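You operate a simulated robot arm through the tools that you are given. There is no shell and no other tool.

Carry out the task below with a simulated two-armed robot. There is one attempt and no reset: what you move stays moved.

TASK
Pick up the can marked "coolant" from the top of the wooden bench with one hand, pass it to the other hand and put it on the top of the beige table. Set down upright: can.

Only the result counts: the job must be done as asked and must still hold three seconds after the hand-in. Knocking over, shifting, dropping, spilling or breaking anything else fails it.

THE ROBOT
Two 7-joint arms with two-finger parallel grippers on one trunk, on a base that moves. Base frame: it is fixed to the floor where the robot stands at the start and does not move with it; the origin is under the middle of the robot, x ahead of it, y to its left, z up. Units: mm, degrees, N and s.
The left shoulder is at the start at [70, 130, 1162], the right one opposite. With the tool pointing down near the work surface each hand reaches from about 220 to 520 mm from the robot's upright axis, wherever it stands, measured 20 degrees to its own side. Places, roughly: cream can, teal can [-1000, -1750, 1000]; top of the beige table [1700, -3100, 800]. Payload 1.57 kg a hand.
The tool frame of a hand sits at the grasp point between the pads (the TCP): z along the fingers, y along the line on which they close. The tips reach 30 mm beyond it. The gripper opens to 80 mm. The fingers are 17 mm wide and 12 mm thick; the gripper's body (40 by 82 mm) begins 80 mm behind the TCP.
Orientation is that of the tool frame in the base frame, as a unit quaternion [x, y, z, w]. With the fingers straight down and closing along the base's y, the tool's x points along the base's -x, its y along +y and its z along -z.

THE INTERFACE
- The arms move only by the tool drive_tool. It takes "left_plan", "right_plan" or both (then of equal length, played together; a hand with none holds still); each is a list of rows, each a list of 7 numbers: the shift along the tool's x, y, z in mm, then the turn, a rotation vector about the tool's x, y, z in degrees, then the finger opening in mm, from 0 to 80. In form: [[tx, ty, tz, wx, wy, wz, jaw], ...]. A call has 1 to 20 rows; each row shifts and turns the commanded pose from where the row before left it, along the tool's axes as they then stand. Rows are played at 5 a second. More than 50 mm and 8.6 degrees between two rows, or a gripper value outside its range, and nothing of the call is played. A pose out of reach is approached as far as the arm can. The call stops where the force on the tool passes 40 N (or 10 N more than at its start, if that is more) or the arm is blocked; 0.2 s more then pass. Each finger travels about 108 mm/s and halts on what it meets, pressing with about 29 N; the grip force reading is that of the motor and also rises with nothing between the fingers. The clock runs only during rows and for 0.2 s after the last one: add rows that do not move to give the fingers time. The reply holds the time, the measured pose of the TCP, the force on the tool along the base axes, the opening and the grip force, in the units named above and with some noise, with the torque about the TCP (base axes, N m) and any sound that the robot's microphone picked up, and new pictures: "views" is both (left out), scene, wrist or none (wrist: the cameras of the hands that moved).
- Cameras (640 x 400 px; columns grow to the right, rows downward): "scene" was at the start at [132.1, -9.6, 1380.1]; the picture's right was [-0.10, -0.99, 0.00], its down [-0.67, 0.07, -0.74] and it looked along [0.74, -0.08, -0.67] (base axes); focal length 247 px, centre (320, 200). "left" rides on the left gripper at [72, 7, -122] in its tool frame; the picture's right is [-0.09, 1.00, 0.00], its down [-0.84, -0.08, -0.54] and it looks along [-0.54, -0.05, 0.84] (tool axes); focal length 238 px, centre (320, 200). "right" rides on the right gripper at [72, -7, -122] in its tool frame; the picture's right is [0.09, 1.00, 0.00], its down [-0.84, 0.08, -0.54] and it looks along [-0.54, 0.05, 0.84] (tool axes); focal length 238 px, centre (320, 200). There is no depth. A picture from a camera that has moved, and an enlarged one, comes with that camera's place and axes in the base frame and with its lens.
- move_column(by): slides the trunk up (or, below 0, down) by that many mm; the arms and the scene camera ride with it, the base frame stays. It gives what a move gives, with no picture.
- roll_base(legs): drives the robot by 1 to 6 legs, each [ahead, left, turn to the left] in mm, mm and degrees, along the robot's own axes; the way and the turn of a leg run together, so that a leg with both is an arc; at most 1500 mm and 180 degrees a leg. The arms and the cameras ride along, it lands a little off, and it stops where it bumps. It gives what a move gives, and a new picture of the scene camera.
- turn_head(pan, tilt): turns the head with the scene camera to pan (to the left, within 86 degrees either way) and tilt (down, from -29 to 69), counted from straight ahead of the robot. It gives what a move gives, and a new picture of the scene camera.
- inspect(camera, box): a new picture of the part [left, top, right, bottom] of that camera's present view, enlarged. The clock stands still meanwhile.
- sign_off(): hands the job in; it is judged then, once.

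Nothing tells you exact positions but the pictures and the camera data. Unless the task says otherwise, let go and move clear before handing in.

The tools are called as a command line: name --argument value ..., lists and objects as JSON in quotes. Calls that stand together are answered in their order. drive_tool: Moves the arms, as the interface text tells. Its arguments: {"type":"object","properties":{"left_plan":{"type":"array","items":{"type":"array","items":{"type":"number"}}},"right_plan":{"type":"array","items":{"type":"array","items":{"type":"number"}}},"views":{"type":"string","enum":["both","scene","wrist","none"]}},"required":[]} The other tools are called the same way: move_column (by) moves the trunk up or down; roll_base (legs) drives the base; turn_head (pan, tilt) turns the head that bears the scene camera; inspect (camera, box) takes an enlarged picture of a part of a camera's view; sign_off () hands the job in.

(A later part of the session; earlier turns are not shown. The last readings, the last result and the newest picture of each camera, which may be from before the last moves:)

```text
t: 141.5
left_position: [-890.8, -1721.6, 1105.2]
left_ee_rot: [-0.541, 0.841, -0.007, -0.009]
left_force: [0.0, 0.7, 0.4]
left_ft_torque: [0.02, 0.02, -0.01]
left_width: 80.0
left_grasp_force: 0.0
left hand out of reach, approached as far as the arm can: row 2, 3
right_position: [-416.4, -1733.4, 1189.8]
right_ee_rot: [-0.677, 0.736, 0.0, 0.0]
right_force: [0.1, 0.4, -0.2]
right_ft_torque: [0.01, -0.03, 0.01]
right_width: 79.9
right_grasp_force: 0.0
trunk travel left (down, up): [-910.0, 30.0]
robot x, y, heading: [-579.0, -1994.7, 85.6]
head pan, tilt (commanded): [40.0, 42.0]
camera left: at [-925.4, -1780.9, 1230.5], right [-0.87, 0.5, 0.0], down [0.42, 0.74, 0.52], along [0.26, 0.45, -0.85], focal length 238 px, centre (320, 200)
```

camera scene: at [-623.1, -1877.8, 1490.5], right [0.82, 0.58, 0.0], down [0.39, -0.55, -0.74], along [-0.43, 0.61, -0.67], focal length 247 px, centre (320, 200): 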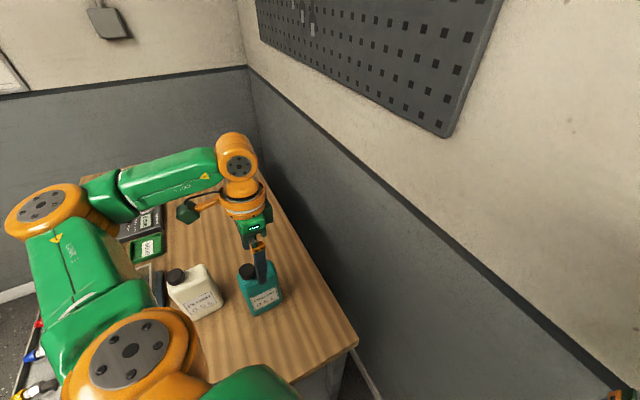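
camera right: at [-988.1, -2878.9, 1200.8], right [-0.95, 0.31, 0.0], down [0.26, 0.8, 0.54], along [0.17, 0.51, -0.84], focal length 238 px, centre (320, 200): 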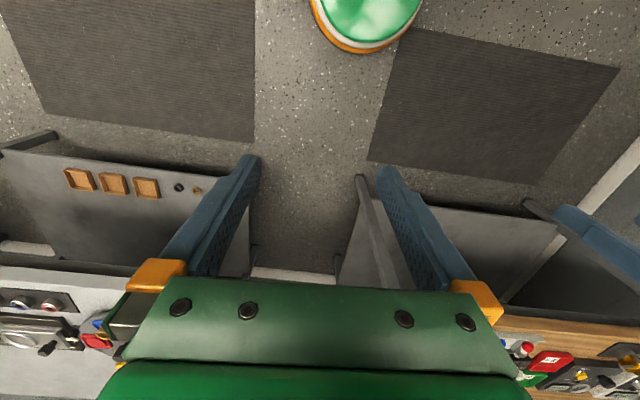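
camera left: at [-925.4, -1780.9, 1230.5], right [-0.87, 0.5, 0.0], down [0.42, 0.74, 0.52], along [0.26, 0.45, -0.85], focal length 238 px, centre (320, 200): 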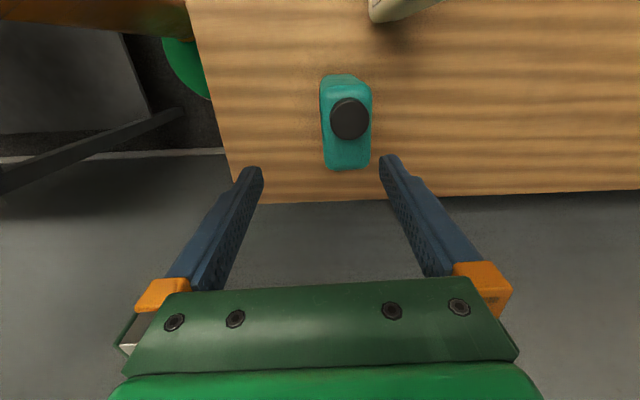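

The limit shows up when the wrist is turned clockwise. The gripper is symmetric, so I'll try reaching the same closing axis by turning the hand the other way by about 180°, staying above the can.

drive_tool --left_plan '[[0, -4, -4, 0, 0, -8.5, 80], [0, -4, -4, 0, 0, -8.5, 80], [0, 0, 0, 0, 0, -8.5, 80], [0, 0, 0, 0, 0, -8.5, 80], [0, 0, 0, 0, 0, -8.5, 80], [0, 0, 0, 0, 0, -8.5, 80], [0, 0, 0, 0, 0, -8.5, 80], [0, 0, 0, 0, 0, -8.5, 80], [0, 0, 0, 0, 0, -8.5, 80], [0, 0, 0, 0, 0, -8.5, 80], [0, 0, 0, 0, 0, -8.5, 80], [0, 0, 0, 0, 0, -8.5, 80], [0, 0, 0, 0, 0, -8.5, 80], [0, 0, 0, 0, 0, -8.5, 80], [0, 0, 0, 0, 0, -8.5, 80], [0, 0, 0, 0, 0, -8.5, 80], [0, 0, 0, 0, 0, -8.5, 80], [0, 0, 0, 0, 0, -8.5, 80], [0, 0, 0, 0, 0, -8.5, 80], [0, 0, 0, 0, 0, -8.5, 80]]' --views "both"

```text
t: 145.7
left_position: [-882.4, -1723.2, 1113.9]
left_ee_rot: [0.885, 0.465, 0.0, 0.001]
left_force: [0.4, -0.5, -0.4]
left_ft_torque: [-0.01, -0.01, 0.04]
left_width: 79.9
left_grasp_force: 0.0
right_position: [-415.2, -1733.7, 1189.1]
right_ee_rot: [-0.677, 0.736, 0.0, 0.0]
right_force: [-1.5, 0.2, -0.2]
right_ft_torque: [0.01, 0.02, 0.03]
right_width: 80.0
right_grasp_force: 0.1
trunk travel left (down, up): [-910.0, 30.0]
robot x, y, heading: [-579.3, -1996.6, 85.3]
head pan, tilt (commanded): [40.0, 42.0]
camera scene: at [-624.6, -1877.4, 1490.5], right [0.82, 0.58, 0.0], down [0.39, -0.55, -0.74], along [-0.43, 0.61, -0.67], focal length 247 px, centre (320, 200)
camera left: at [-836.9, -1668.5, 1235.5], right [0.77, -0.64, 0.0], down [-0.54, -0.64, 0.54], along [-0.35, -0.42, -0.84], focal length 238 px, centre (320, 200)
```

scene: 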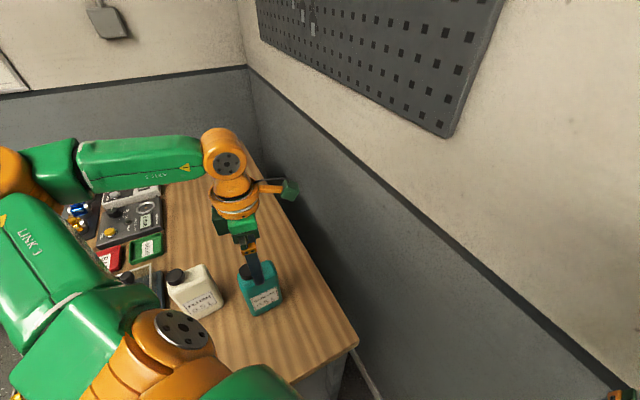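
left: 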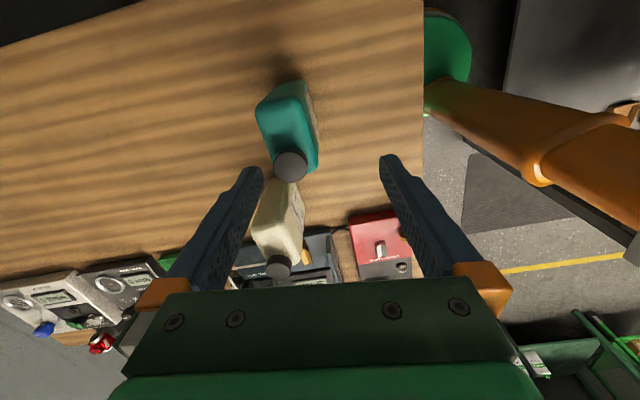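

The flipped wrist has no trouble. I'll turn the last 10° to line up with the can and shift over its centre, still high.

drive_tool --left_plan '[[0, 0, 0, 0, 0, -4.8, 80], [0, 0, 0, 0, 0, -4.9, 80], [-1.3, -11.7, 0, 0, 0, 0, 80], [-1.3, -11.7, 0, 0, 0, 0, 80], [-1.3, -11.8, 0, 0, 0, 0, 80], [0, 0, 0, 0, 0, 0, 80]]' --views "both"

```text
t: 147.1
left_position: [-916.1, -1713.5, 1112.5]
left_ee_rot: [0.843, 0.537, 0.0, 0.002]
left_force: [-0.2, 0.7, 0.3]
left_ft_torque: [0.04, -0.03, 0.03]
left_width: 79.9
left_grasp_force: 0.1
right_position: [-415.6, -1733.0, 1189.0]
right_ee_rot: [-0.678, 0.735, 0.0, 0.0]
right_force: [0.4, 0.6, 0.3]
right_ft_torque: [-0.03, 0.01, 0.02]
right_width: 80.0
right_grasp_force: 0.3
trunk travel left (down, up): [-910.0, 30.0]
robot x, y, heading: [-584.0, -1993.9, 85.3]
head pan, tilt (commanded): [40.0, 42.0]
camera scene: at [-624.6, -1877.5, 1490.5], right [0.82, 0.58, 0.0], down [0.39, -0.55, -0.74], along [-0.43, 0.61, -0.67], focal length 247 px, centre (320, 200)
camera left: at [-879.4, -1650.6, 1235.3], right [0.86, -0.5, 0.0], down [-0.43, -0.72, 0.54], along [-0.27, -0.47, -0.84], focal length 238 px, centre (320, 200)
```

scene: 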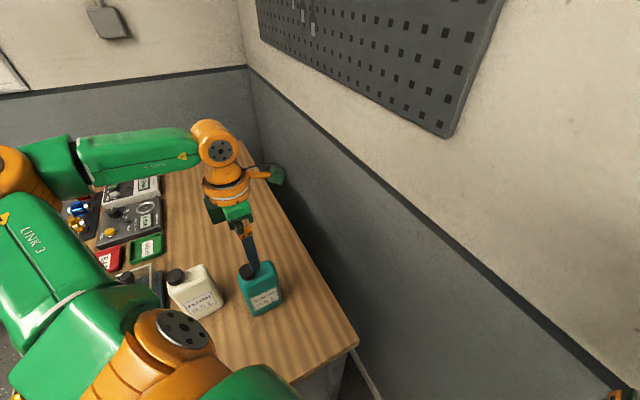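
left: 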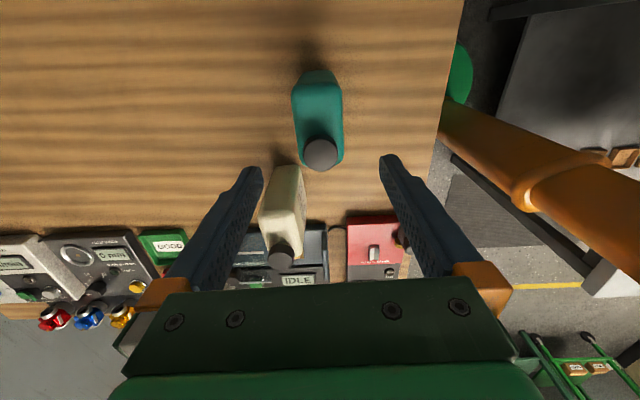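

I'm hovering over the can and the cap lines up between the fingers. I'll zoom the wrist view to check the alignment before descending.

inspect --camera "left" --box '[250, 50, 400, 200]'

```text
2.67 times, centred on (325, 125) of left
camera zoom: at [-879.4, -1650.6, 1235.3], right [0.86, -0.5, 0.0], down [-0.43, -0.72, 0.54], along [-0.27, -0.47, -0.84], focal length 636 px, centre (307, 400)
```

zoom: 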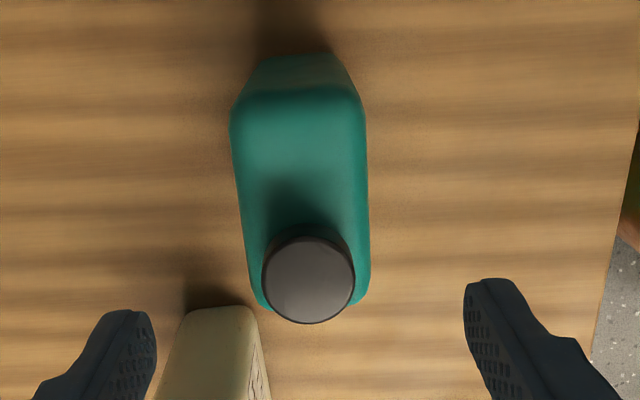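

The hand is centred on the can within about 1–2 mm and 1°. I'll descend halfway first, with the fingers straddling the thin side, and watch the forces.

drive_tool --left_plan '[[0, 0, 20, 0, 0, 0, 80], [0, 0, 20, 0, 0, 0, 80], [0, 0, 20, 0, 0, 0, 80], [0, 0, 15, 0, 0, 0, 80], [0, 0, 15, 0, 0, 0, 80]]' --views "both"

```text
t: 148.3
left_position: [-917.0, -1712.3, 1021.7]
left_ee_rot: [0.844, 0.537, 0.001, 0.001]
left_force: [0.3, -0.1, 0.0]
left_ft_torque: [-0.02, -0.02, -0.03]
left_width: 80.0
left_grasp_force: 0.1
right_position: [-416.0, -1733.4, 1189.7]
right_ee_rot: [-0.678, 0.735, 0.0, 0.0]
right_force: [-0.5, -0.1, 0.1]
right_ft_torque: [0.01, -0.02, -0.01]
right_width: 80.1
right_grasp_force: 0.0
trunk travel left (down, up): [-910.0, 30.0]
robot x, y, heading: [-575.1, -1995.3, 85.4]
head pan, tilt (commanded): [40.0, 42.0]
camera scene: at [-625.0, -1877.2, 1490.5], right [0.82, 0.58, 0.0], down [0.39, -0.55, -0.74], along [-0.43, 0.61, -0.67], focal length 247 px, centre (320, 200)
camera left: at [-880.5, -1650.5, 1144.8], right [0.86, -0.5, 0.0], down [-0.43, -0.72, 0.54], along [-0.27, -0.47, -0.84], focal length 238 px, centre (320, 200)
```

scene: 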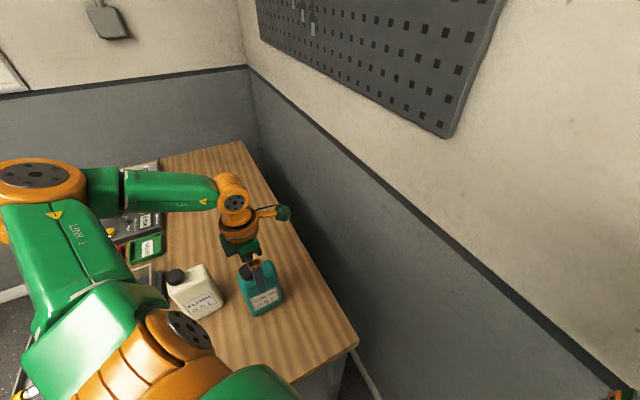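
left: 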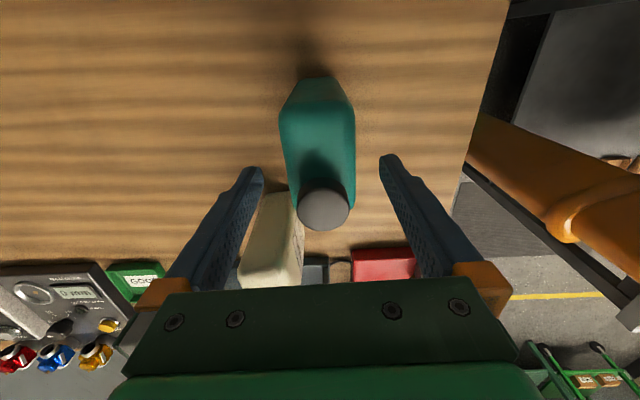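

No contact so far, and the fingers are level with the cap. I'll descend another 68 mm so the pads straddle the upper body while the palm stays above the cap.

drive_tool --left_plan '[[0, 0, 15, 0, 0, 0, 80], [0, 0, 15, 0, 0, 0, 80], [0, 0, 15, 0, 0, 0, 80], [0, 0, 13, 0, 0, 0, 80], [0, 0, 10, 0, 0, 0, 80]]' --views "both"

```text
t: 149.5
left_position: [-915.8, -1711.7, 953.4]
left_ee_rot: [0.843, 0.538, 0.001, 0.002]
left_force: [0.0, -0.1, 0.8]
left_ft_torque: [0.0, -0.03, 0.02]
left_width: 79.9
left_grasp_force: 0.0
right_position: [-416.5, -1732.2, 1190.3]
right_ee_rot: [-0.677, 0.736, 0.0, -0.001]
right_force: [-0.2, -0.6, -0.7]
right_ft_torque: [-0.02, 0.02, -0.05]
right_width: 80.1
right_grasp_force: 0.0
trunk travel left (down, up): [-910.0, 30.0]
robot x, y, heading: [-581.9, -1993.4, 85.2]
head pan, tilt (commanded): [40.0, 42.0]
camera scene: at [-624.9, -1877.2, 1490.5], right [0.82, 0.58, 0.0], down [0.39, -0.55, -0.74], along [-0.43, 0.61, -0.67], focal length 247 px, centre (320, 200)
camera left: at [-881.5, -1648.6, 1076.5], right [0.86, -0.5, 0.0], down [-0.43, -0.72, 0.54], along [-0.27, -0.47, -0.84], focal length 238 px, centre (320, 200)
```

scene: 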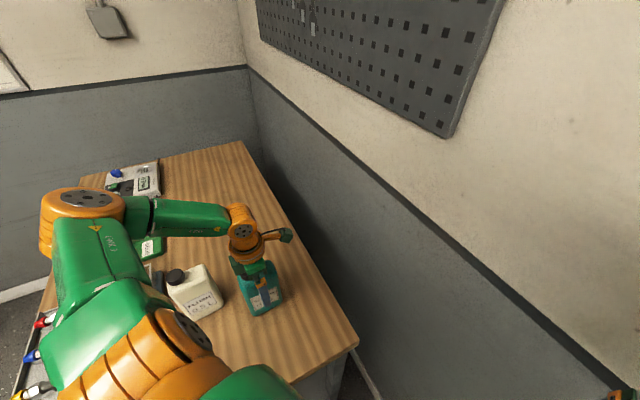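
left: 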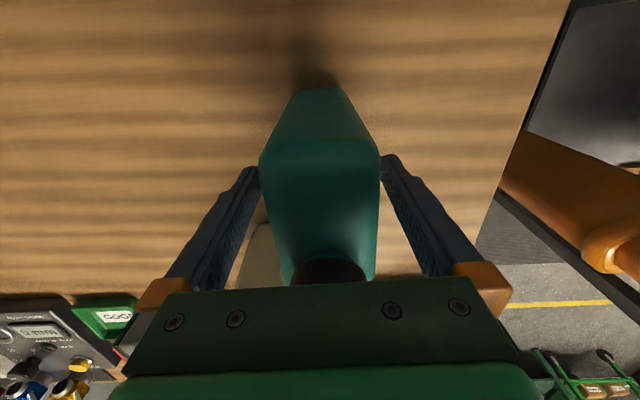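

The pads straddle the can's body with nothing touching. I'll close the fingers now and give them time to grip.

drive_tool --left_plan '[[0, 0, 0, 0, 0, 0, 0], [0, 0, 0, 0, 0, 0, 0], [0, 0, 0, 0, 0, 0, 0], [0, 0, 0, 0, 0, 0, 0], [0, 0, 0, 0, 0, 0, 0]]' --views "both"

```text
t: 150.7
left_position: [-917.7, -1711.1, 953.8]
left_ee_rot: [0.843, 0.537, 0.001, 0.001]
left_force: [0.8, -0.8, -0.1]
left_ft_torque: [0.08, -0.11, -0.03]
left_width: 49.9
left_grasp_force: 28.7
right_position: [-416.4, -1733.9, 1190.2]
right_ee_rot: [-0.677, 0.736, 0.0, 0.0]
right_force: [0.0, 0.5, -0.7]
right_ft_torque: [0.0, 0.0, 0.02]
right_width: 80.0
right_grasp_force: 0.0
trunk travel left (down, up): [-910.0, 30.0]
robot x, y, heading: [-579.0, -1995.9, 85.3]
head pan, tilt (commanded): [40.0, 42.0]
camera scene: at [-624.9, -1877.2, 1490.5], right [0.82, 0.58, 0.0], down [0.39, -0.55, -0.74], along [-0.43, 0.61, -0.67], focal length 247 px, centre (320, 200)
camera left: at [-881.6, -1648.6, 1076.7], right [0.86, -0.5, 0.0], down [-0.43, -0.72, 0.54], along [-0.27, -0.47, -0.84], focal length 238 px, centre (320, 200)
```

scene: 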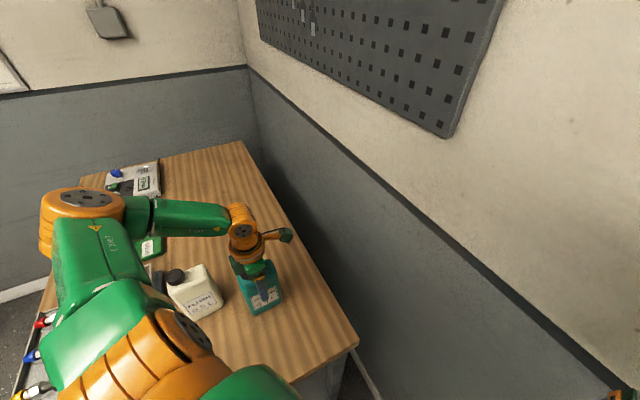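
left: 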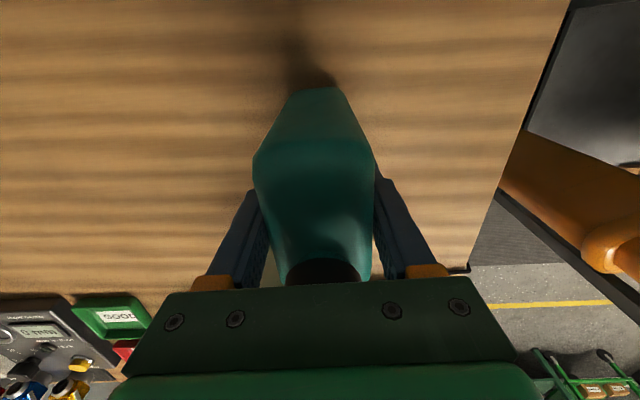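

The can is gripped at 49.9 mm width with about 29 N. I'll lift it gently and check the load.

drive_tool --left_plan '[[0, 0, -8, 0, 0, 0, 0], [0, 0, -12, 0, 0, 0, 0], [0, 0, -15, 0, 0, 0, 0], [0, 0, -15, 0, 0, 0, 0], [0, 0, 0, 0, 0, 0, 0]]' --views "both"

```text
t: 151.9
left_position: [-917.8, -1711.1, 1004.6]
left_ee_rot: [0.843, 0.538, 0.0, 0.001]
left_force: [-0.1, -0.5, -6.0]
left_ft_torque: [-0.02, -0.01, 0.0]
left_width: 50.2
left_grasp_force: 29.3
right_position: [-416.6, -1733.2, 1189.6]
right_ee_rot: [-0.677, 0.736, -0.001, 0.001]
right_force: [-0.7, -0.8, -0.5]
right_ft_torque: [-0.01, 0.01, 0.01]
right_width: 80.2
right_grasp_force: 0.1
trunk travel left (down, up): [-910.0, 30.0]
robot x, y, heading: [-579.7, -1993.6, 85.3]
head pan, tilt (commanded): [40.0, 42.0]
camera scene: at [-626.0, -1876.4, 1490.4], right [0.82, 0.58, 0.0], down [0.39, -0.55, -0.74], along [-0.43, 0.61, -0.67], focal length 247 px, centre (320, 200)
camera left: at [-881.8, -1648.6, 1127.4], right [0.86, -0.5, 0.0], down [-0.43, -0.72, 0.54], along [-0.27, -0.47, -0.84], focal length 238 px, centre (320, 200)
```

scene: 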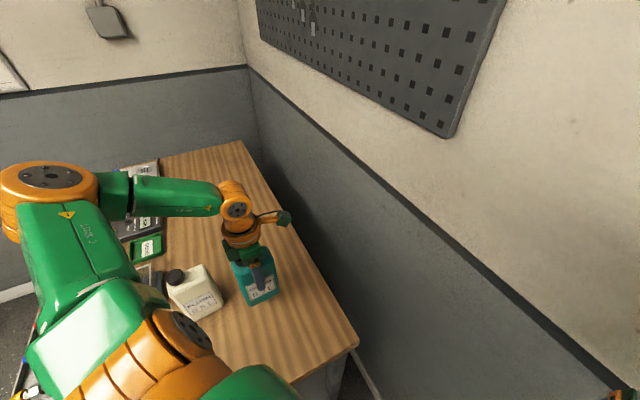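
left: 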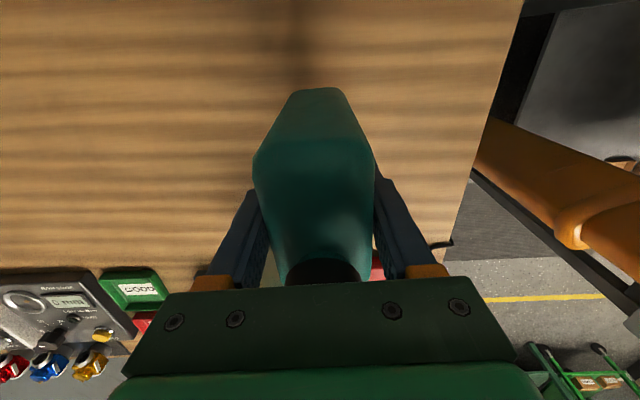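

The can is lifted freely, weighing about 6 N, and everything else is undisturbed. I'll raise it further and bring it in towards my front over the gap.

drive_tool --left_plan '[[0, 0, -22, 0, 0, 0, 0], [0, 0, -22, 0, 0, 0, 0], [0, 0, -22, 0, 0, 0, 0], [0, 0, -22, 0, 0, 0, 0], [0, 0, -22, 0, 0, 0, 0], [20, 27, 0, 0, 0, 0, 0], [22, 29, 0, 0, 0, 0, 0], [22, 29, 0, 0, 0, 0, 0], [22, 29, 0, 0, 0, 0, 0], [22, 29, 0, 0, 0, 0, 0], [22, 29, 0, 0, 0, 0, 0], [22, 27, 0, 0, 0, 0, 0]]' --views "both"

```text
t: 154.5
left_position: [-671.2, -1655.2, 1114.1]
left_ee_rot: [0.843, 0.537, 0.0, 0.002]
left_force: [-1.0, -0.5, -4.6]
left_ft_torque: [0.0, -0.04, 0.04]
left_width: 49.7
left_grasp_force: 28.3
right_position: [-415.2, -1731.1, 1188.9]
right_ee_rot: [-0.677, 0.736, -0.001, 0.0]
right_force: [-0.4, -0.4, -0.4]
right_ft_torque: [-0.01, 0.05, 0.02]
right_width: 80.0
right_grasp_force: 0.1
trunk travel left (down, up): [-910.0, 30.0]
robot x, y, heading: [-579.8, -1994.7, 85.0]
head pan, tilt (commanded): [40.0, 42.0]
camera scene: at [-623.7, -1874.3, 1490.3], right [0.82, 0.58, 0.0], down [0.39, -0.55, -0.74], along [-0.43, 0.61, -0.67], focal length 247 px, centre (320, 200)
camera left: at [-634.9, -1592.4, 1236.1], right [0.86, -0.5, 0.0], down [-0.42, -0.72, 0.54], along [-0.27, -0.47, -0.84], focal length 238 px, centre (320, 200)
```

scene: 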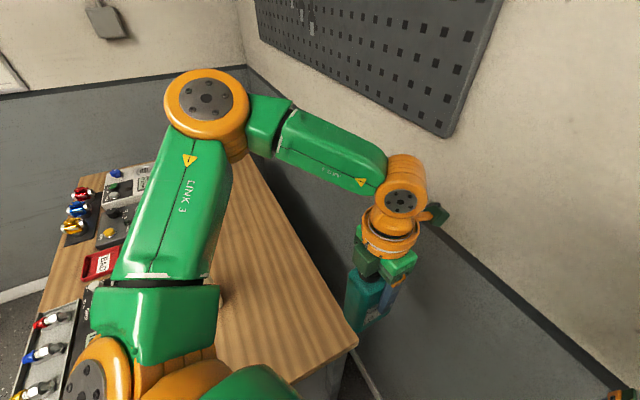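
left: 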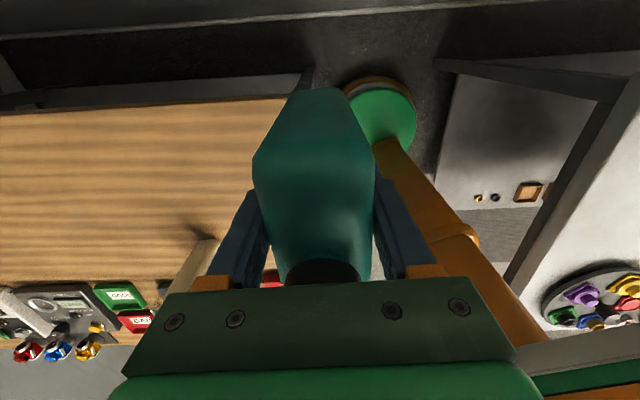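

I'm holding the can securely in front of me. I'll back away from the wall along the gap a little, square up to the wall, then reverse out into the aisle.

roll_base --legs '[[-140, 50, 0], [0, 0, -21.5]]'

turn_head --pan 0 --tilt 50

```text
t: 157.0
left_position: [-605.5, -1780.7, 1115.1]
left_ee_rot: [0.928, 0.371, 0.001, 0.003]
left_force: [-0.1, 0.7, -5.4]
left_ft_torque: [0.02, 0.01, 0.0]
left_width: 50.0
left_grasp_force: 28.6
right_position: [-395.0, -1945.7, 1189.2]
right_ee_rot: [-0.529, 0.849, -0.001, -0.001]
right_force: [-0.2, 0.0, 0.8]
right_ft_torque: [0.01, 0.03, -0.03]
right_width: 80.1
right_grasp_force: 0.0
trunk travel left (down, up): [-910.0, 30.0]
robot x, y, heading: [-639.1, -2130.6, 63.9]
head pan, tilt (commanded): [40.0, 42.0]
camera scene: at [-640.7, -2003.3, 1490.3], right [0.97, 0.24, 0.0], down [0.16, -0.65, -0.74], along [-0.18, 0.72, -0.67], focal length 247 px, centre (320, 200)
```

scene: 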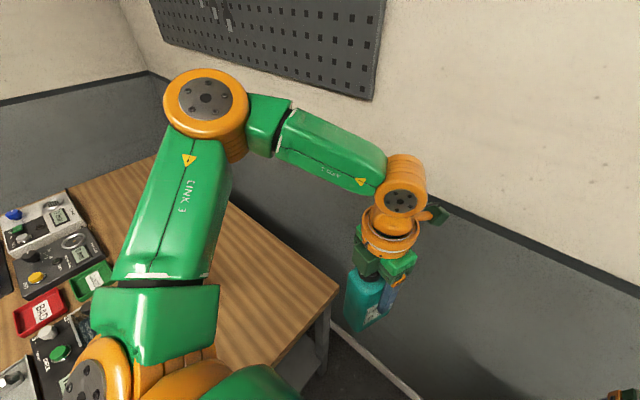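

```text
t: 158.0
left_position: [-604.1, -1782.1, 1113.5]
left_ee_rot: [0.929, 0.371, 0.0, 0.001]
left_force: [-0.3, 0.0, -5.5]
left_ft_torque: [0.03, 0.02, 0.03]
left_width: 50.0
left_grasp_force: 29.2
right_position: [-392.1, -1945.8, 1189.4]
right_ee_rot: [-0.529, 0.849, 0.0, -0.001]
right_force: [0.2, -0.2, 0.3]
right_ft_torque: [-0.03, 0.0, 0.05]
right_width: 80.0
right_grasp_force: 0.1
trunk travel left (down, up): [-910.0, 30.0]
robot x, y, heading: [-637.3, -2127.2, 64.0]
head pan, tilt (commanded): [0.0, 50.0]
camera scene: at [-585.6, -2015.9, 1479.2], right [0.9, -0.44, 0.0], down [-0.34, -0.69, -0.64], along [0.28, 0.58, -0.77], focal length 247 px, centre (320, 200)
```

scene: 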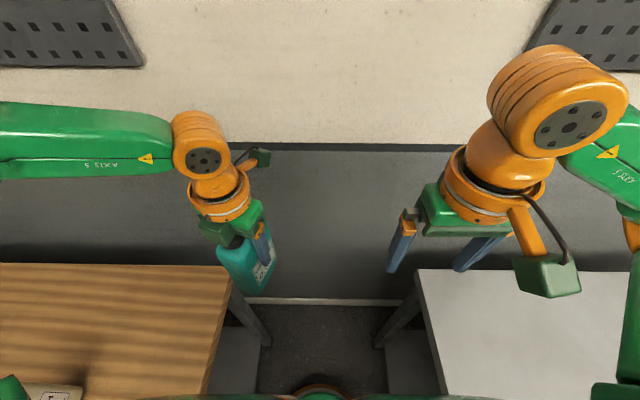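

I'm square with the gap and centred in it. I'll reverse straight out into the aisle.

roll_base --legs '[[-450, 0, 0], [-450, 0, 0]]'

```text
t: 163.1
left_position: [-1000.0, -2592.9, 1113.8]
left_ee_rot: [0.93, 0.368, -0.001, 0.002]
left_force: [-0.9, 0.4, -5.4]
left_ft_torque: [-0.05, 0.01, 0.01]
left_width: 49.9
left_grasp_force: 29.0
right_position: [-790.1, -2758.3, 1189.2]
right_ee_rot: [-0.526, 0.85, -0.001, -0.001]
right_force: [1.0, -0.8, -0.7]
right_ft_torque: [0.01, -0.01, -0.02]
right_width: 79.9
right_grasp_force: 0.2
trunk travel left (down, up): [-910.0, 30.0]
robot x, y, heading: [-1036.7, -2941.5, 63.3]
head pan, tilt (commanded): [0.0, 50.0]
camera scene: at [-982.3, -2826.3, 1478.9], right [0.89, -0.45, 0.0], down [-0.34, -0.69, -0.64], along [0.29, 0.57, -0.77], focal length 247 px, centre (320, 200)
```

scene: 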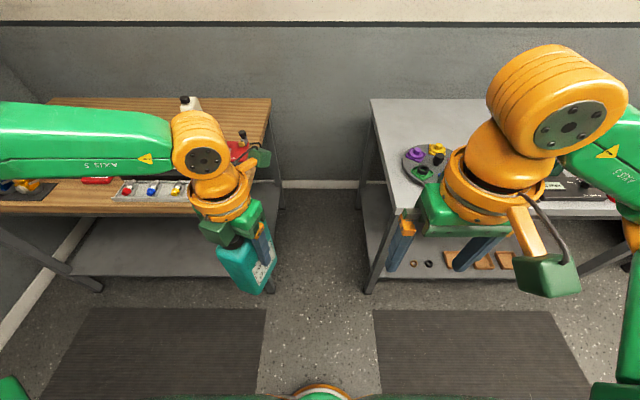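

I'm in the open aisle with the can. Next I'll bring the left hand to the middle in front of me and turn the can so its width lies along my forward axis, ready for the right hand to take its lower half.

drive_tool --left_plan '[[30, 11, 0, 0, 0, 0, 0], [30, 11, 0, 0, 0, 0, 0], [30, 11, 0, 0, 0, 0, 0], [30, 11, 0, 0, 0, 0, 0], [30, 11.7, 0, 0, 0, 0, 0], [0, 0, 0, 0, 0, -6.7, 0], [0, 0, 0, 0, 0, -6.7, 0], [0, 0, 0, 0, 0, -6.7, 0], [0, 0, 0, 0, 0, 0, 0]]' --views "both"

```text
t: 165.1
left_position: [-981.1, -2555.1, 1123.2]
left_ee_rot: [0.851, 0.525, 0.001, 0.002]
left_force: [0.4, 0.1, -5.4]
left_ft_torque: [0.03, 0.02, 0.01]
left_width: 49.5
left_grasp_force: 28.8
left hand out of reach, approached as far as the arm can: row 1, 2, 3, 4, 5
right_position: [-789.6, -2760.2, 1189.1]
right_ee_rot: [-0.526, 0.85, -0.001, 0.0]
right_force: [-1.2, 0.3, 0.1]
right_ft_torque: [-0.01, 0.01, -0.02]
right_width: 80.1
right_grasp_force: 0.1
trunk travel left (down, up): [-910.0, 30.0]
robot x, y, heading: [-1039.2, -2944.1, 63.6]
head pan, tilt (commanded): [0.0, 50.0]
camera scene: at [-983.5, -2828.6, 1479.1], right [0.89, -0.45, 0.0], down [-0.34, -0.69, -0.64], along [0.29, 0.57, -0.77], focal length 247 px, centre (320, 200)
camera left: at [-943.4, -2493.6, 1245.5], right [0.85, -0.53, 0.0], down [-0.45, -0.71, 0.54], along [-0.28, -0.46, -0.84], focal length 238 px, centre (320, 200)
```

scene: 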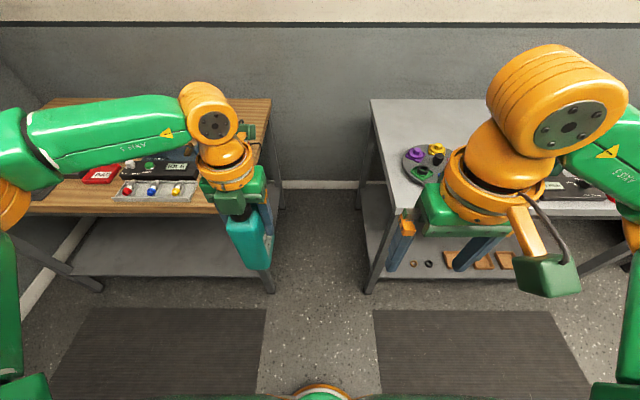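
left: 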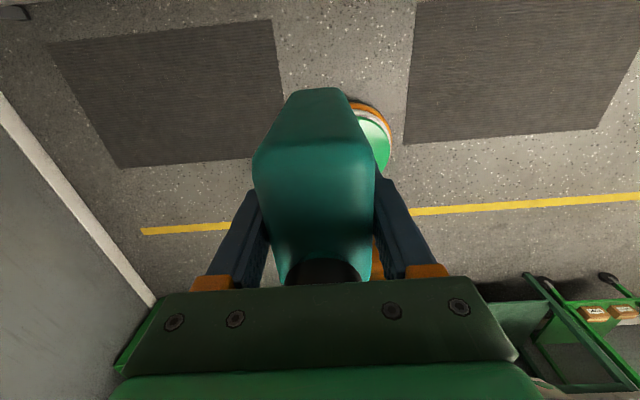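

The can is now aligned with my forward axis but the left hand stopped at about 373 ahead and 122 left. I'll try nudging it further right and forward from this wrist angle.

drive_tool --left_plan '[[5, 20, 0, 0, 0, 0, 0], [5, 20, 0, 0, 0, 0, 0], [5, 20, 0, 0, 0, 0, 0], [0, 0, 0, 0, 0, 0, 0]]' --views "none"

```text
t: 166.1
left_position: [-980.0, -2567.9, 1125.0]
left_ee_rot: [0.851, 0.524, 0.0, 0.001]
left_force: [1.0, -0.2, -6.0]
left_ft_torque: [0.0, 0.01, 0.01]
left_width: 49.9
left_grasp_force: 29.2
left hand out of reach, approached as far as the arm can: row 1, 2, 3
right_position: [-790.2, -2759.8, 1189.5]
right_ee_rot: [-0.526, 0.85, 0.0, -0.001]
right_force: [-1.0, 0.1, 0.2]
right_ft_torque: [-0.03, 0.01, 0.01]
right_width: 80.1
right_grasp_force: 0.0
trunk travel left (down, up): [-910.0, 30.0]
robot x, y, heading: [-1038.5, -2945.4, 63.4]
head pan, tilt (commanded): [0.0, 50.0]
```

The left wrist is at its limit in this flipped angle. I'll unwind it by about 180° in free space, which gives the same can alignment, and then move to the centre.

drive_tool --left_plan '[[0, 0, 0, 0, 0, 8, 0], [0, 0, 0, 0, 0, 8.5, 0], [0, 0, 0, 0, 0, 8.5, 0], [0, 0, 0, 0, 0, 8.5, 0], [0, 0, 0, 0, 0, 8.5, 0], [0, 0, 0, 0, 0, 8.5, 0], [0, 0, 0, 0, 0, 8.5, 0], [0, 0, 0, 0, 0, 8.5, 0], [0, 0, 0, 0, 0, 8.5, 0], [0, 0, 0, 0, 0, 8.5, 0], [0, 0, 0, 0, 0, 8.5, 0], [0, 0, 0, 0, 0, 8.5, 0], [0, 0, 0, 0, 0, 8.5, 0], [0, 0, 0, 0, 0, 8.5, 0], [0, 0, 0, 0, 0, 8.5, 0], [0, 0, 0, 0, 0, 8.5, 0], [0, 0, 0, 0, 0, 8.5, 0], [0, 0, 0, 0, 0, 8.5, 0], [0, 0, 0, 0, 0, 8.5, 0], [0, 0, 0, 0, 0, 8.5, 0]]' --views "both"

```text
t: 170.3
left_position: [-980.0, -2565.5, 1123.0]
left_ee_rot: [-0.599, 0.801, -0.003, 0.001]
left_force: [-0.1, 0.5, -5.2]
left_ft_torque: [0.0, 0.0, 0.0]
left_width: 49.8
left_grasp_force: 29.0
right_position: [-790.4, -2759.1, 1189.1]
right_ee_rot: [-0.527, 0.85, -0.001, -0.001]
right_force: [0.1, 0.4, 0.4]
right_ft_torque: [0.02, 0.0, -0.01]
right_width: 79.8
right_grasp_force: 0.2
trunk travel left (down, up): [-910.0, 30.0]
robot x, y, heading: [-1041.7, -2941.5, 63.2]
head pan, tilt (commanded): [0.0, 50.0]
camera scene: at [-983.5, -2828.6, 1479.1], right [0.89, -0.45, 0.0], down [-0.34, -0.69, -0.64], along [0.29, 0.57, -0.77], focal length 247 px, centre (320, 200)
camera left: at [-1006.5, -2631.8, 1246.0], right [-0.93, 0.37, -0.01], down [0.31, 0.78, 0.54], along [0.2, 0.5, -0.84], focal length 238 px, centre (320, 200)
```

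scene: 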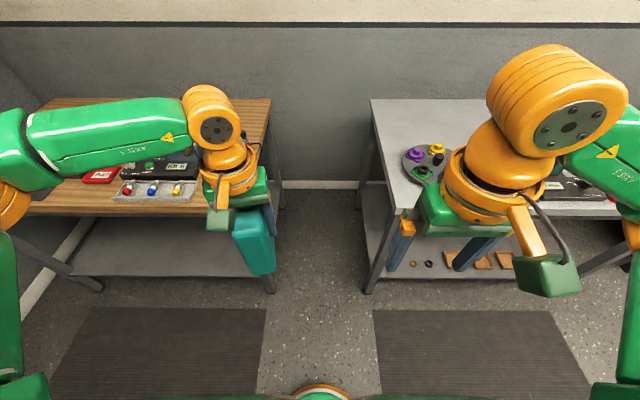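
left: 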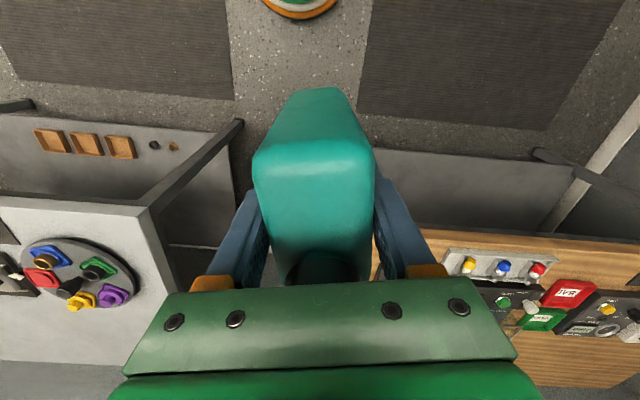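

Unwinding worked. I'll finish the alignment and move the can to the middle, about 450 mm ahead.

drive_tool --left_plan '[[0, 0, 0, 0, 0, 5.1, 0], [0, 0, 0, 0, 0, 5.1, 0], [-17, -23.4, 0, 0, 0, 0, 0], [-17, -23.4, 0, 0, 0, 0, 0], [-17, -23.4, 0, 0, 0, 0, 0], [-17, -23.4, 0, 0, 0, 0, 0], [-18, -23.4, 0, 0, 0, 0, 0], [0, 0, 0, 0, 0, 0, 0]]' --views "both"

```text
t: 172.1
left_position: [-980.1, -2564.4, 1124.3]
left_ee_rot: [-0.527, 0.85, -0.002, 0.001]
left_force: [-0.4, 0.5, -6.8]
left_ft_torque: [0.0, -0.02, -0.04]
left_width: 49.7
left_grasp_force: 28.6
left hand out of reach, approached as far as the arm can: row 3, 4, 5, 6, 7
right_position: [-790.9, -2759.6, 1189.6]
right_ee_rot: [-0.526, 0.85, -0.001, -0.001]
right_force: [0.0, -0.5, -0.3]
right_ft_torque: [0.02, -0.02, 0.03]
right_width: 79.9
right_grasp_force: 0.0
trunk travel left (down, up): [-910.0, 30.0]
robot x, y, heading: [-1037.9, -2943.8, 63.5]
head pan, tilt (commanded): [0.0, 50.0]
camera scene: at [-983.5, -2828.6, 1479.1], right [0.89, -0.45, 0.0], down [-0.34, -0.69, -0.64], along [0.29, 0.57, -0.77], focal length 247 px, centre (320, 200)
camera left: at [-1018.2, -2624.6, 1247.1], right [-0.85, 0.53, 0.0], down [0.44, 0.72, 0.54], along [0.29, 0.46, -0.84], focal length 238 px, centre (320, 200)
```

scene: 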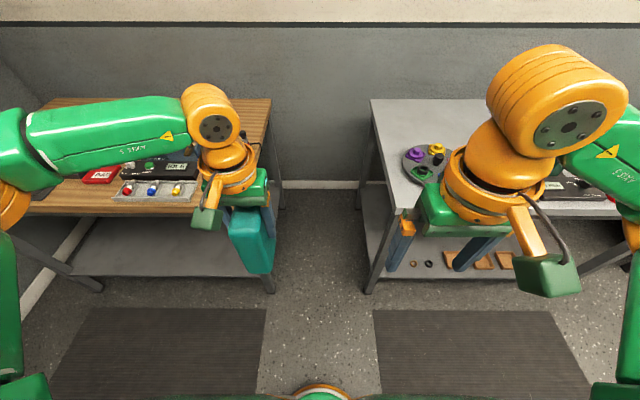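
left: 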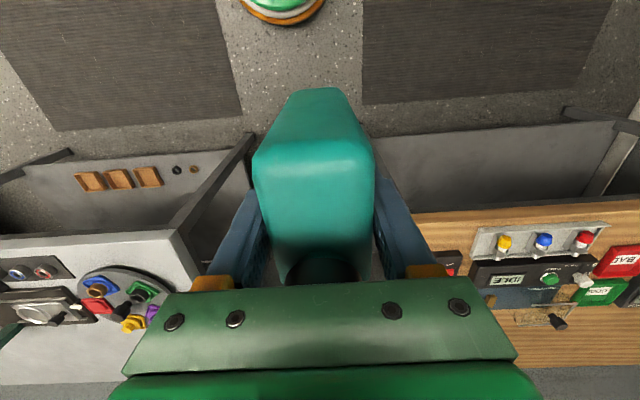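

The wrist is aligned, but moving right or forward at this height is blocked. I'll lower the hand relative to the shoulder and then try moving inward.

drive_tool --left_plan '[[0, 0, 20, 0, 0, 0, 0], [0, 0, 20, 0, 0, 0, 0], [0, 0, 20, 0, 0, 0, 0], [0, 0, 20, 0, 0, 0, 0], [0, -20, 0, 0, 0, 0, 0], [0, -20, 0, 0, 0, 0, 0], [0, -20, 0, 0, 0, 0, 0], [-15, -10, 0, 0, 0, 0, 0], [-15, -10, 0, 0, 0, 0, 0], [0, 0, 0, 0, 0, 0, 0]]' --views "scene"

```text
t: 174.3
left_position: [-986.8, -2578.5, 1076.6]
left_ee_rot: [-0.527, 0.85, -0.002, 0.001]
left_force: [-0.3, -0.2, -6.4]
left_ft_torque: [0.03, 0.02, -0.01]
left_width: 49.6
left_grasp_force: 29.4
left hand out of reach, approached as far as the arm can: row 2, 3, 4, 5, 6, 7, 8, 9
right_position: [-790.0, -2760.4, 1188.4]
right_ee_rot: [-0.526, 0.851, -0.001, 0.0]
right_force: [-0.5, -1.1, -0.1]
right_ft_torque: [-0.02, 0.0, -0.01]
right_width: 80.0
right_grasp_force: 0.1
trunk travel left (down, up): [-910.0, 30.0]
robot x, y, heading: [-1039.8, -2942.0, 63.2]
head pan, tilt (commanded): [0.0, 50.0]
camera scene: at [-983.5, -2828.9, 1479.2], right [0.89, -0.45, 0.0], down [-0.34, -0.69, -0.64], along [0.29, 0.57, -0.77], focal length 247 px, centre (320, 200)
```

scene: 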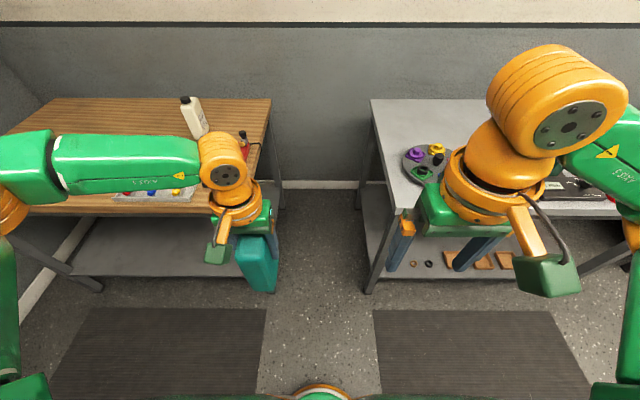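

The left arm is stuck near a joint limit in this posture. I'll take it back up and left to its original kind of pose and see whether it can extend forward from there.

drive_tool --left_plan '[[10, 15, -20, 0, 0, 0, 0], [10, 15, -20, 0, 0, 0, 0], [10, 15, -20, 0, 0, 0, 0], [10, 15, -10, 0, 0, 0, 0], [0, 0, 0, 0, 0, 0, 0], [-20, 0, 0, 0, 0, 0, 0], [-20, 0, 0, 0, 0, 0, 0], [-20, 0, 0, 0, 0, 0, 0], [-20, 0, 0, 0, 0, 0, 0], [0, 0, 0, 0, 0, 0, 0]]' --views "scene"

```text
t: 176.5
left_position: [-1025.1, -2513.9, 1144.7]
left_ee_rot: [-0.527, 0.85, -0.002, -0.001]
left_force: [0.1, -0.5, -5.5]
left_ft_torque: [0.01, -0.02, 0.0]
left_width: 50.1
left_grasp_force: 28.8
right_position: [-790.7, -2760.9, 1189.9]
right_ee_rot: [-0.526, 0.85, 0.0, 0.0]
right_force: [-0.6, -0.2, -0.3]
right_ft_torque: [-0.01, 0.0, -0.02]
right_width: 79.9
right_grasp_force: 0.0
trunk travel left (down, up): [-910.0, 30.0]
robot x, y, heading: [-1041.4, -2945.2, 63.3]
head pan, tilt (commanded): [0.0, 50.0]
camera scene: at [-983.7, -2828.2, 1479.1], right [0.89, -0.45, 0.0], down [-0.34, -0.69, -0.64], along [0.29, 0.57, -0.77], focal length 247 px, centre (320, 200)
```

scene: 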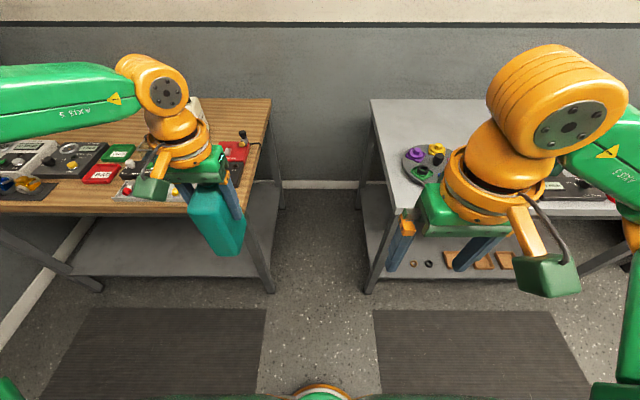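

That freed it: the left hand is now at 391 ahead and 179 left with no limit. I'll try moving right from here at this height.

drive_tool --left_plan '[[0, -20, 0, 0, 0, 0, 0], [0, -20, 0, 0, 0, 0, 0], [0, -20, 0, 0, 0, 0, 0], [0, -20, 0, 0, 0, 0, 0], [0, -20, 0, 0, 0, 0, 0], [0, -20, 0, 0, 0, 0, 0], [0, 0, 0, 0, 0, 0, 0]]' --views "scene"

```text
t: 178.1
left_position: [-977.3, -2577.6, 1143.2]
left_ee_rot: [-0.527, 0.85, -0.002, 0.001]
left_force: [0.7, -0.5, -6.1]
left_ft_torque: [-0.03, -0.01, 0.0]
left_width: 49.8
left_grasp_force: 29.0
left hand out of reach, approached as far as the arm can: row 3, 4, 5, 6
right_position: [-789.7, -2760.1, 1189.7]
right_ee_rot: [-0.526, 0.85, 0.0, -0.001]
right_force: [0.3, -1.0, 0.1]
right_ft_torque: [0.01, 0.01, 0.03]
right_width: 80.1
right_grasp_force: 0.1
trunk travel left (down, up): [-910.0, 30.0]
robot x, y, heading: [-1038.2, -2946.7, 63.8]
head pan, tilt (commanded): [0.0, 50.0]
camera scene: at [-983.7, -2828.9, 1479.2], right [0.89, -0.45, 0.0], down [-0.34, -0.69, -0.64], along [0.29, 0.57, -0.77], focal length 247 px, centre (320, 200)
```

scene: 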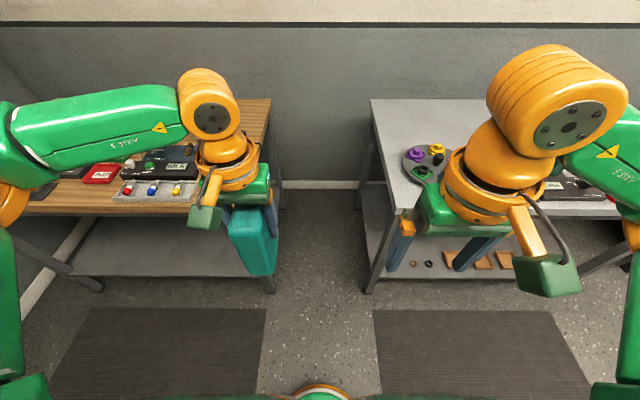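

There seems to be an inner boundary at about 111 mm left of centre at this distance. I'll check whether a position closer to my body lets the hand come further to the middle.

drive_tool --left_plan '[[25, 0, 0, 0, 0, 0, 0], [25, 0, 0, 0, 0, 0, 0], [0, -20, 0, 0, 0, 0, 0], [0, -20, 0, 0, 0, 0, 0], [0, -20, 0, 0, 0, 0, 0], [0, 0, 0, 0, 0, 0, 0]]' --views "none"

```text
t: 179.5
left_position: [-982.0, -2632.5, 1144.3]
left_ee_rot: [-0.527, 0.85, -0.003, 0.0]
left_force: [-0.3, 0.2, -5.3]
left_ft_torque: [-0.01, 0.02, 0.0]
left_width: 50.0
left_grasp_force: 29.2
left hand out of reach, approached as far as the arm can: row 4, 5
right_position: [-790.4, -2760.3, 1189.3]
right_ee_rot: [-0.526, 0.851, 0.0, 0.0]
right_force: [-0.8, 0.1, 0.4]
right_ft_torque: [-0.05, 0.0, -0.02]
right_width: 79.7
right_grasp_force: 0.0
trunk travel left (down, up): [-910.0, 30.0]
robot x, y, heading: [-1042.1, -2941.7, 63.6]
head pan, tilt (commanded): [0.0, 50.0]
```

The boundary follows a bearing of about 16° off centre, so the hands should meet with the right hand reaching across sideways. I'll move the left hand back out of the way. Then I'll turn the right hand to point left, camera on top, to see how far across it can reach.

drive_tool --left_plan '[[-21, 23, 0, 0, 0, 0, 0], [-21, 23, 0, 0, 0, 0, 0], [-21, 23, 0, 0, 0, 0, 0], [-21, 23, 0, 0, 0, 0, 0], [0, 0, 0, 0, 0, 0, 0], [0, 0, 0, 0, 0, 0, 0], [0, 0, 0, 0, 0, 0, 0], [0, 0, 0, 0, 0, 0, 0], [0, 0, 0, 0, 0, 0, 0], [0, 0, 0, 0, 0, 0, 0], [0, 0, 0, 0, 0, 0, 0]]' --right_plan '[[0, 0, 0, 0, 0, 8.2, 80], [0, 0, 0, 0, 0, 8.2, 80], [0, 0, 0, 0, 0, 8.2, 80], [0, 0, 0, 0, 0, 8.2, 80], [0, 0, 0, 0, 0, 8.2, 80], [0, 0, 0, 0, 0, 8.2, 80], [0, 0, 0, 0, 0, 8.2, 80], [0, 0, 0, 0, 0, 8.2, 80], [0, 0, 0, 0, 0, 8.2, 80], [0, 0, 0, 0, 0, 8.2, 80], [0, 0, 0, 0, 0, 8, 80]]' --views "scene"

```text
t: 181.9
left_position: [-1026.5, -2517.1, 1140.9]
left_ee_rot: [-0.528, 0.849, -0.002, 0.0]
left_force: [-0.4, -0.3, -5.2]
left_ft_torque: [0.01, 0.0, 0.0]
left_width: 49.7
left_grasp_force: 28.9
right_position: [-789.4, -2758.7, 1189.8]
right_ee_rot: [0.231, 0.973, 0.0, 0.0]
right_force: [0.2, -0.2, -0.6]
right_ft_torque: [-0.03, -0.01, 0.0]
right_width: 80.0
right_grasp_force: 0.0
trunk travel left (down, up): [-910.0, 30.0]
robot x, y, heading: [-1039.6, -2942.5, 63.2]
head pan, tilt (commanded): [0.0, 50.0]
camera scene: at [-983.7, -2828.3, 1479.1], right [0.89, -0.45, 0.0], down [-0.34, -0.69, -0.64], along [0.29, 0.57, -0.77], focal length 247 px, centre (320, 200)
```

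scene: 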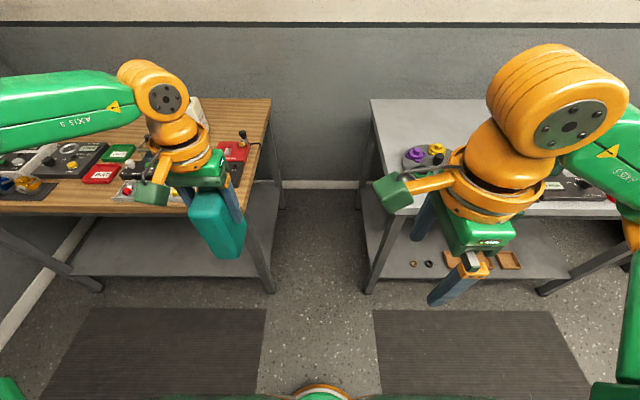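

The right wrist turned fine, with the camera on its left. Now I'll pitch the fingers to point left.

drive_tool --right_plan '[[14.5, 7, 7.6, 0, 7.5, 0, 80], [13.4, 7, 9.4, 0, 7.5, 0, 80], [12, 7, 11.1, 0, 7.5, 0, 80], [10.5, 7, 12.6, 0, 7.5, 0, 80], [8.8, 7, 13.8, 0, 7.5, 0, 80], [6.9, 7, 14.9, 0, 7.5, 0, 80], [4.9, 7, 15.6, 0, 7.5, 0, 80], [2.8, 7, 16.1, 0, 7.5, 0, 80], [0.7, 7, 16.4, 0, 7.5, 0, 80], [-1.5, 7, 16.3, 0, 7.5, 0, 80], [0, 0, 0, 0, 0, 0, 80]]' --views "both"

```text
t: 184.3
left_position: [-1025.1, -2517.0, 1140.4]
left_ee_rot: [-0.527, 0.85, -0.003, 0.0]
left_force: [-0.4, 0.2, -5.9]
left_ft_torque: [0.0, 0.0, 0.01]
left_width: 50.0
left_grasp_force: 28.8
right_position: [-889.5, -2632.9, 1113.3]
right_ee_rot: [0.183, 0.772, 0.14, -0.592]
right_force: [-0.5, 0.0, -0.1]
right_ft_torque: [0.01, 0.01, -0.03]
right_width: 79.9
right_grasp_force: 0.1
trunk travel left (down, up): [-910.0, 30.0]
robot x, y, heading: [-1043.0, -2946.0, 63.7]
head pan, tilt (commanded): [0.0, 50.0]
camera scene: at [-983.7, -2828.5, 1479.1], right [0.89, -0.45, 0.0], down [-0.34, -0.69, -0.64], along [0.29, 0.57, -0.77], focal length 247 px, centre (320, 200)
camera right: at [-804.4, -2682.6, 1213.9], right [0.42, 0.9, 0.09], down [0.7, -0.26, -0.67], along [-0.58, 0.34, -0.74], focal length 238 px, centre (320, 200)
```

scene: 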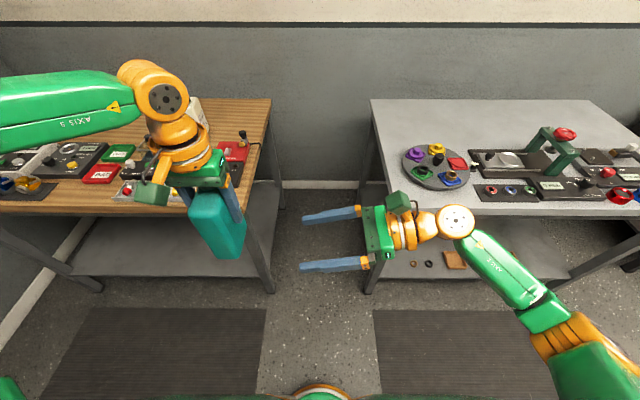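
right: 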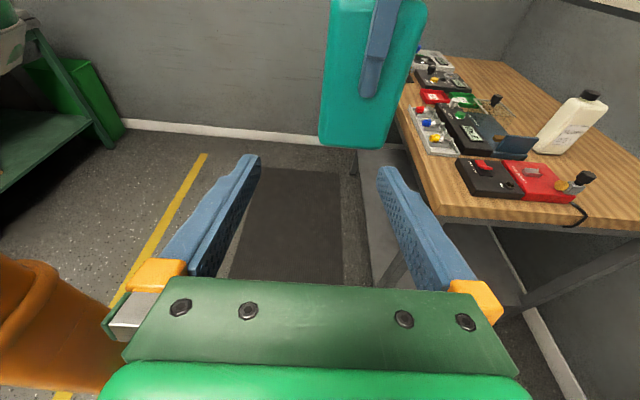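

The right hand points left with the camera on top and has plenty of room. Now I'll turn the can 90° so its thin side faces the right hand's closing direction, trying the turn that moves the left camera away from the right hand.

drive_tool --left_plan '[[0, 0, 0, 0, 0, 8.2, 0], [0, 0, 0, 0, 0, 8.2, 0], [0, 0, 0, 0, 0, 8.2, 0], [0, 0, 0, 0, 0, 8.2, 0], [0, 0, 0, 0, 0, 8.2, 0], [0, 0, 0, 0, 0, 8.2, 0], [0, 0, 0, 0, 0, 8.2, 0], [0, 0, 0, 0, 0, 8.2, 0], [0, 0, 0, 0, 0, 8.2, 0], [0, 0, 0, 0, 0, 8.2, 0], [0, 0, 0, 0, 0, 8, 0], [0, 0, 0, 0, 0, 0, 0]]' --views "scene"

```text
t: 186.9
left_position: [-1006.3, -2688.4, 1134.9]
left_ee_rot: [0.228, 0.974, 0.0, 0.0]
left_force: [0.5, 0.4, -4.8]
left_ft_torque: [0.0, -0.02, 0.01]
left_width: 49.9
left_grasp_force: 29.1
left hand out of reach, approached as far as the arm can: row 6, 7, 8, 9, 10, 11
right_position: [-889.1, -2632.7, 1114.2]
right_ee_rot: [0.182, 0.772, 0.139, -0.593]
right_force: [-0.7, 0.2, 0.8]
right_ft_torque: [0.0, 0.01, -0.02]
right_width: 79.9
right_grasp_force: 0.2
trunk travel left (down, up): [-910.0, 30.0]
robot x, y, heading: [-1040.2, -2943.6, 63.5]
head pan, tilt (commanded): [0.0, 50.0]
camera scene: at [-983.8, -2828.7, 1479.1], right [0.89, -0.45, 0.0], down [-0.34, -0.69, -0.64], along [0.29, 0.57, -0.77], focal length 247 px, centre (320, 200)
```

scene: 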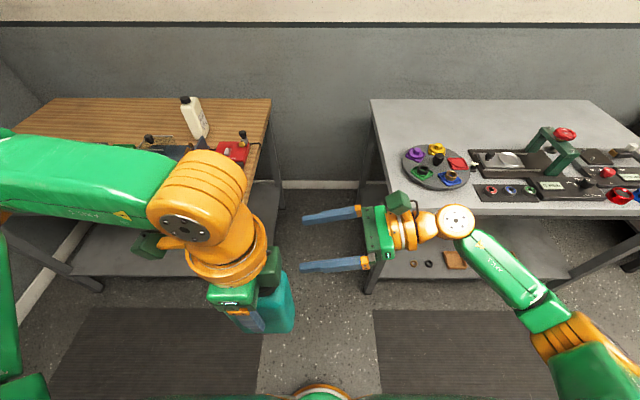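

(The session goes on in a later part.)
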